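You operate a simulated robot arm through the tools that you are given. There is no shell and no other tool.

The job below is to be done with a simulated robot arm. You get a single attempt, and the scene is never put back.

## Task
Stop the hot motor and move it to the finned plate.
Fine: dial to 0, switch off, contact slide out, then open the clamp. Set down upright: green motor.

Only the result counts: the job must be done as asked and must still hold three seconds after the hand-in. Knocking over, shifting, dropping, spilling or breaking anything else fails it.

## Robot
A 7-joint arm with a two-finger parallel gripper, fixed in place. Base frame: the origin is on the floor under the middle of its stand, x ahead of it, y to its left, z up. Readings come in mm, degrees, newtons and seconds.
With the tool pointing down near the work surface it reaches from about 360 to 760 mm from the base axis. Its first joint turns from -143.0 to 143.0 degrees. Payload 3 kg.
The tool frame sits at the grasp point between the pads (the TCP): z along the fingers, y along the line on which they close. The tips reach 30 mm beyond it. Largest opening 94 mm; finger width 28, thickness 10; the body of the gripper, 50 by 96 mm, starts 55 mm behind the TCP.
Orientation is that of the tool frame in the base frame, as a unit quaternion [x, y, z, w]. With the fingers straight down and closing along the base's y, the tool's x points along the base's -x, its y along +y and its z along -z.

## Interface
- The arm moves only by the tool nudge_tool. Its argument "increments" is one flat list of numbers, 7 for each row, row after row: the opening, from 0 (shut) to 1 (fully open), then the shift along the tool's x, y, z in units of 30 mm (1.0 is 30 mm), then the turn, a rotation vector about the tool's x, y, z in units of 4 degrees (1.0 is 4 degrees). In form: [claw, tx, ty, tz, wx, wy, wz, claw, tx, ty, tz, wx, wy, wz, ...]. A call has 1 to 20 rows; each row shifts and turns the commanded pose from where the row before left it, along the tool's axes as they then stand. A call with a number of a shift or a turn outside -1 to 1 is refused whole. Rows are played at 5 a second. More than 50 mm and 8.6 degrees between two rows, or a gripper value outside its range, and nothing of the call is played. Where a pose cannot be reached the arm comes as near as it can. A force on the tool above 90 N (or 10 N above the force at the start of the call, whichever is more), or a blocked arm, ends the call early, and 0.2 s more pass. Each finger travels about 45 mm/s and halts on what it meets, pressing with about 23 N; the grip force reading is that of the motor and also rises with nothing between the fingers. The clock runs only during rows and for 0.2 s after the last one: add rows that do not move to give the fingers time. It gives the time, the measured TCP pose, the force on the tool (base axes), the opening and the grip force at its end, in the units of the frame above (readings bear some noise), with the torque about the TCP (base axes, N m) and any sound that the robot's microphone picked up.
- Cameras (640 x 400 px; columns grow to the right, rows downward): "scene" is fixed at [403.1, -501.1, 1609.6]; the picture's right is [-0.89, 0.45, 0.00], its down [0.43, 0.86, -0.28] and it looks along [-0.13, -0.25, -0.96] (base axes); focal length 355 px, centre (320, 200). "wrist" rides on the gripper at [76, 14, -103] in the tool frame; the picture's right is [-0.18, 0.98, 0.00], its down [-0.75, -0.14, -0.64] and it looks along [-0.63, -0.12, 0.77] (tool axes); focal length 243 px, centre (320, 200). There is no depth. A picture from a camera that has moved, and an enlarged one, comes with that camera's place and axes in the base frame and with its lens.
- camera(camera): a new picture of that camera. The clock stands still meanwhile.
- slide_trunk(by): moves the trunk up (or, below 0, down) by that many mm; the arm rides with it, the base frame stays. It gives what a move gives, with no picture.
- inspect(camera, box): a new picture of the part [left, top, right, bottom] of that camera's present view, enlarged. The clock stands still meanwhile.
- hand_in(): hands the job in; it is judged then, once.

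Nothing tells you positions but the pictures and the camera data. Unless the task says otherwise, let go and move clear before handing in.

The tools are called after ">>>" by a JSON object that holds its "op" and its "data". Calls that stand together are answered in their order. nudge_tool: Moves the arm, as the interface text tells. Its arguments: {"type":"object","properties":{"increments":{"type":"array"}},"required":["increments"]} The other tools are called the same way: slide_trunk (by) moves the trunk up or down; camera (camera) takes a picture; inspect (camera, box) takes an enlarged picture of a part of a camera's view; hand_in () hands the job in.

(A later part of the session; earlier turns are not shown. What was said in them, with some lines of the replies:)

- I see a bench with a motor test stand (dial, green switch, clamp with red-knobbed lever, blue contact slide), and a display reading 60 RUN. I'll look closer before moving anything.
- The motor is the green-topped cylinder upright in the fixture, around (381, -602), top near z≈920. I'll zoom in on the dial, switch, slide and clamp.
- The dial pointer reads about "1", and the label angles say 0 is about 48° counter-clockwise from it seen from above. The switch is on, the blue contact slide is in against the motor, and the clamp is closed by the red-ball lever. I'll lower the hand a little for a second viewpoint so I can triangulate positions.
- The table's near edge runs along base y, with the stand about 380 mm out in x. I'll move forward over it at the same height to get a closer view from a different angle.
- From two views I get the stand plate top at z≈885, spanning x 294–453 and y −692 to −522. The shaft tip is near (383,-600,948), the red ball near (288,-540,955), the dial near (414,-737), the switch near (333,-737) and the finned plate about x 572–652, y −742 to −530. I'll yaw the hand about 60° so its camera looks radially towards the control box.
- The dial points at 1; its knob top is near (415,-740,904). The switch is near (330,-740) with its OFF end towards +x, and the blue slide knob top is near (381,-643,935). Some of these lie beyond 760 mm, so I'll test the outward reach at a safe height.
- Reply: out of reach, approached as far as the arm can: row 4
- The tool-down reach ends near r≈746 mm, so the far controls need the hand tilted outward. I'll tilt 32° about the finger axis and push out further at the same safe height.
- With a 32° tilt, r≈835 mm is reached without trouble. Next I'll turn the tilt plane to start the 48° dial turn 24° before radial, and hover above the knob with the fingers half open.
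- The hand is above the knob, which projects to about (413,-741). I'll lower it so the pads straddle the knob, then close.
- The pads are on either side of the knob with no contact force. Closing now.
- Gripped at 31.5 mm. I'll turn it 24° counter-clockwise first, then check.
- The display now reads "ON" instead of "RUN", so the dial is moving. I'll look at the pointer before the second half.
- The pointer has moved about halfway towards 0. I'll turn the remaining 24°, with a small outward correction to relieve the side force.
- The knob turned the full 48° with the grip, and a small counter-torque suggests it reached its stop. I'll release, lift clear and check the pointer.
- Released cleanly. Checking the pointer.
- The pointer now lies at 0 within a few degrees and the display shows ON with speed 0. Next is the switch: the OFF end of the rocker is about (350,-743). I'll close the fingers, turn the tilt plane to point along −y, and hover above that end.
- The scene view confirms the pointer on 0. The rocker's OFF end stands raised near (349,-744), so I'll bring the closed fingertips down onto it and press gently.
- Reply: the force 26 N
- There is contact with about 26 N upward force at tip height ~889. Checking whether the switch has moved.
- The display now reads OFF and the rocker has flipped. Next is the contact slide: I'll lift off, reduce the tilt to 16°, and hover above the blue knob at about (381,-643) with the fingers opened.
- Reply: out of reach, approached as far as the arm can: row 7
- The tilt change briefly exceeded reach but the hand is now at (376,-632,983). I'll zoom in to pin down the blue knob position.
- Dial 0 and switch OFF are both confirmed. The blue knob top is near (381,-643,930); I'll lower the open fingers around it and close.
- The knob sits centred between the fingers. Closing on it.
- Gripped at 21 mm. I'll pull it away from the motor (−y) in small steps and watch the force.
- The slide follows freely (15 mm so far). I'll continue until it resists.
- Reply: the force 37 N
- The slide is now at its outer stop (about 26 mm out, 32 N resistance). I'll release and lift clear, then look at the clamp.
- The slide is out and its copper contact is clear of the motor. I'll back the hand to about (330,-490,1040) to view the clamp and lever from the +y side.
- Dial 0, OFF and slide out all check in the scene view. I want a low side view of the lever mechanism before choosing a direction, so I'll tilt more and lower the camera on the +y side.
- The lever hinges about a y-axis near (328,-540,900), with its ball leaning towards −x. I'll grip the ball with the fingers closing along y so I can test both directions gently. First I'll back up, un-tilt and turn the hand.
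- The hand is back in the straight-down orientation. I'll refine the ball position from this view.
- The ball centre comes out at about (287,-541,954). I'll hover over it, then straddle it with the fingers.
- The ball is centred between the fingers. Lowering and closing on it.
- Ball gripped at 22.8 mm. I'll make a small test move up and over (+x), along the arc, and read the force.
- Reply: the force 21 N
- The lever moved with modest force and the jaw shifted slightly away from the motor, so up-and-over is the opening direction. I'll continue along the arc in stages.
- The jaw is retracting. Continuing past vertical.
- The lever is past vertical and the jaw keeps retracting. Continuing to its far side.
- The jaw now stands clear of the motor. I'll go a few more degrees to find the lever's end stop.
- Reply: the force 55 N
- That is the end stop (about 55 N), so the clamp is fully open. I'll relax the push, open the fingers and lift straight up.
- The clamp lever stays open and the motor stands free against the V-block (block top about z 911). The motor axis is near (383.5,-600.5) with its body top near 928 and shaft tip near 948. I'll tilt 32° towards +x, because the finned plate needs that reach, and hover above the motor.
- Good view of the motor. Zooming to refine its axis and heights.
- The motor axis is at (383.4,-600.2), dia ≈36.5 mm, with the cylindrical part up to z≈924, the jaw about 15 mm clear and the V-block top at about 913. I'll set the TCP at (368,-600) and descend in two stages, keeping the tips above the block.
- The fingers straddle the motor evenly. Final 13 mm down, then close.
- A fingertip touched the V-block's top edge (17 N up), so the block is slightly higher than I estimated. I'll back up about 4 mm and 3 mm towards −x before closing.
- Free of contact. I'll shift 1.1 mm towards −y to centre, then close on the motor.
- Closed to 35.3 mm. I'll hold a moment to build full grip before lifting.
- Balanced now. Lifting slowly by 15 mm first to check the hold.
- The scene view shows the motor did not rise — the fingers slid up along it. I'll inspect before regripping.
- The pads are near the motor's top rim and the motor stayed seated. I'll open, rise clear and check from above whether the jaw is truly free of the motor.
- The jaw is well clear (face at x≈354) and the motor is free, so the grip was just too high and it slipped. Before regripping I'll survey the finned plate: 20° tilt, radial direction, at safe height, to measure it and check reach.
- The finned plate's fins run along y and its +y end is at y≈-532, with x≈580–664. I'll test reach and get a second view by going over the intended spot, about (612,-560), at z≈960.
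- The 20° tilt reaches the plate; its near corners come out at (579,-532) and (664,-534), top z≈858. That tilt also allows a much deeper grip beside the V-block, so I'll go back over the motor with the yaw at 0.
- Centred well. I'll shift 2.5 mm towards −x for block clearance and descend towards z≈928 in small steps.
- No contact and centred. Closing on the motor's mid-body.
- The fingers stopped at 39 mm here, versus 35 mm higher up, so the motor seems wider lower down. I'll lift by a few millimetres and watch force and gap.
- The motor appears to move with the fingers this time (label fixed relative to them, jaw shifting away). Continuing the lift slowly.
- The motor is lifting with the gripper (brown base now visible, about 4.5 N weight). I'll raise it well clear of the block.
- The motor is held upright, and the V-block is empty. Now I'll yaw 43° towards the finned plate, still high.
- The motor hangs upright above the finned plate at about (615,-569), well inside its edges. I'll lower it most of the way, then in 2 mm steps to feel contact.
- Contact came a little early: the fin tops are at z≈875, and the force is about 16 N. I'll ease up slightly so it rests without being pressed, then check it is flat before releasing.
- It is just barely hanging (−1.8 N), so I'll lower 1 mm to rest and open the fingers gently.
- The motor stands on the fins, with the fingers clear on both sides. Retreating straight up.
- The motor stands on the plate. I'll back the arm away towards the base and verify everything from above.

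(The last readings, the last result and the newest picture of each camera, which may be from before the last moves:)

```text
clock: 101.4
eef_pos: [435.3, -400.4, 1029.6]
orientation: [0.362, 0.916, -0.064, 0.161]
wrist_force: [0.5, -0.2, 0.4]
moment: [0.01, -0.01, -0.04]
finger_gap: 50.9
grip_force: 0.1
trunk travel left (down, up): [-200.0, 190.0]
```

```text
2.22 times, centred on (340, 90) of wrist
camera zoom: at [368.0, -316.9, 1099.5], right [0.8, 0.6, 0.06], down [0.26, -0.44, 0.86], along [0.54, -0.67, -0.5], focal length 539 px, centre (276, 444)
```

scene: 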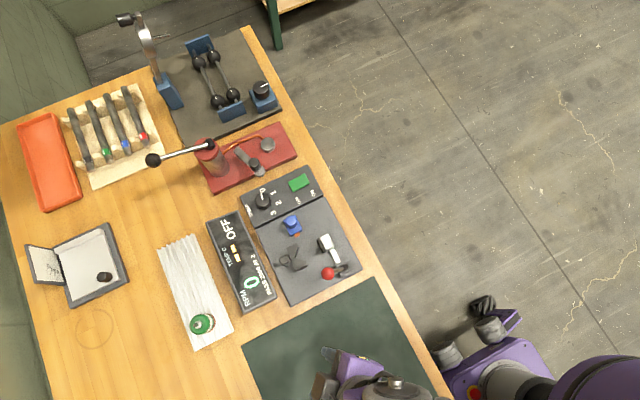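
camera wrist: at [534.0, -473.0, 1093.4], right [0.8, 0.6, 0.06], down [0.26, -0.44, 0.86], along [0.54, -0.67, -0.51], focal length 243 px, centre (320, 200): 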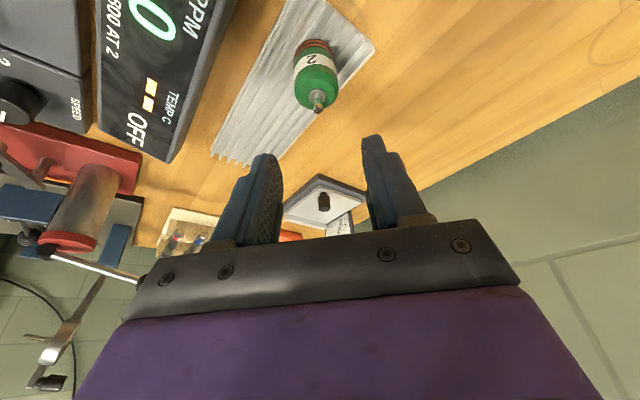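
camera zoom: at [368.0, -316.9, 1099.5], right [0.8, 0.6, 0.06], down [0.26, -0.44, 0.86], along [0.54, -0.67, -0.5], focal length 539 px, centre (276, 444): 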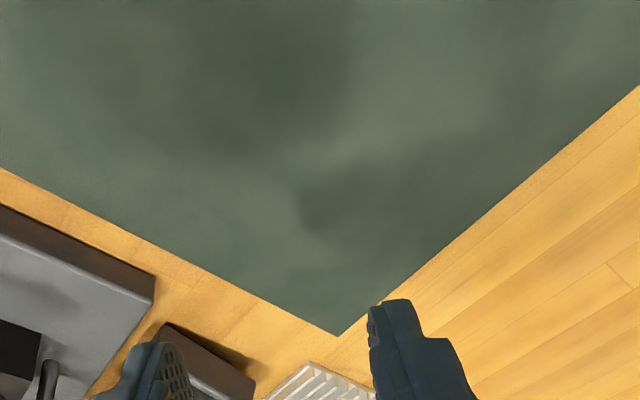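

Everything checks out from above: the motor stands upright on the finned plate, with its top and base where they should be for an upright cylinder at (615,-569). The plate hasn't shifted, the dial is at 0, the switch is OFF, the slide is out, the clamp is open and the arm is clear. Handing in.

>>> {"op": "hand_in", "data": {}}

```text
The job is handed in.
```

The green motor is stopped and standing upright on the finned plate, about 37 mm in from the plate's nearer end. The job is handed in, but I got no pass or fail verdict back.

- **Shutdown order:** I turned the dial from 1 to 0, then pressed the switch to OFF. I pulled the contact slide out to its stop, then swung the clamp lever fully open. The display read OFF and RPM 0 afterwards.
- **Slipped first grip:** My first grip caught only the narrower top rim and slid off when I lifted. The motor stayed seated and upright. I regripped lower on the body and it held.
- **Block touch:** During that first attempt a fingertip pressed on the V-block with about 17 N. In the later pictures the block looked unmoved.
- **Final check from above:** The dial, switch, slide and clamp were all as set, and the plate had not shifted. I saw nothing else knocked over or moved. The arm was clear before hand-in.
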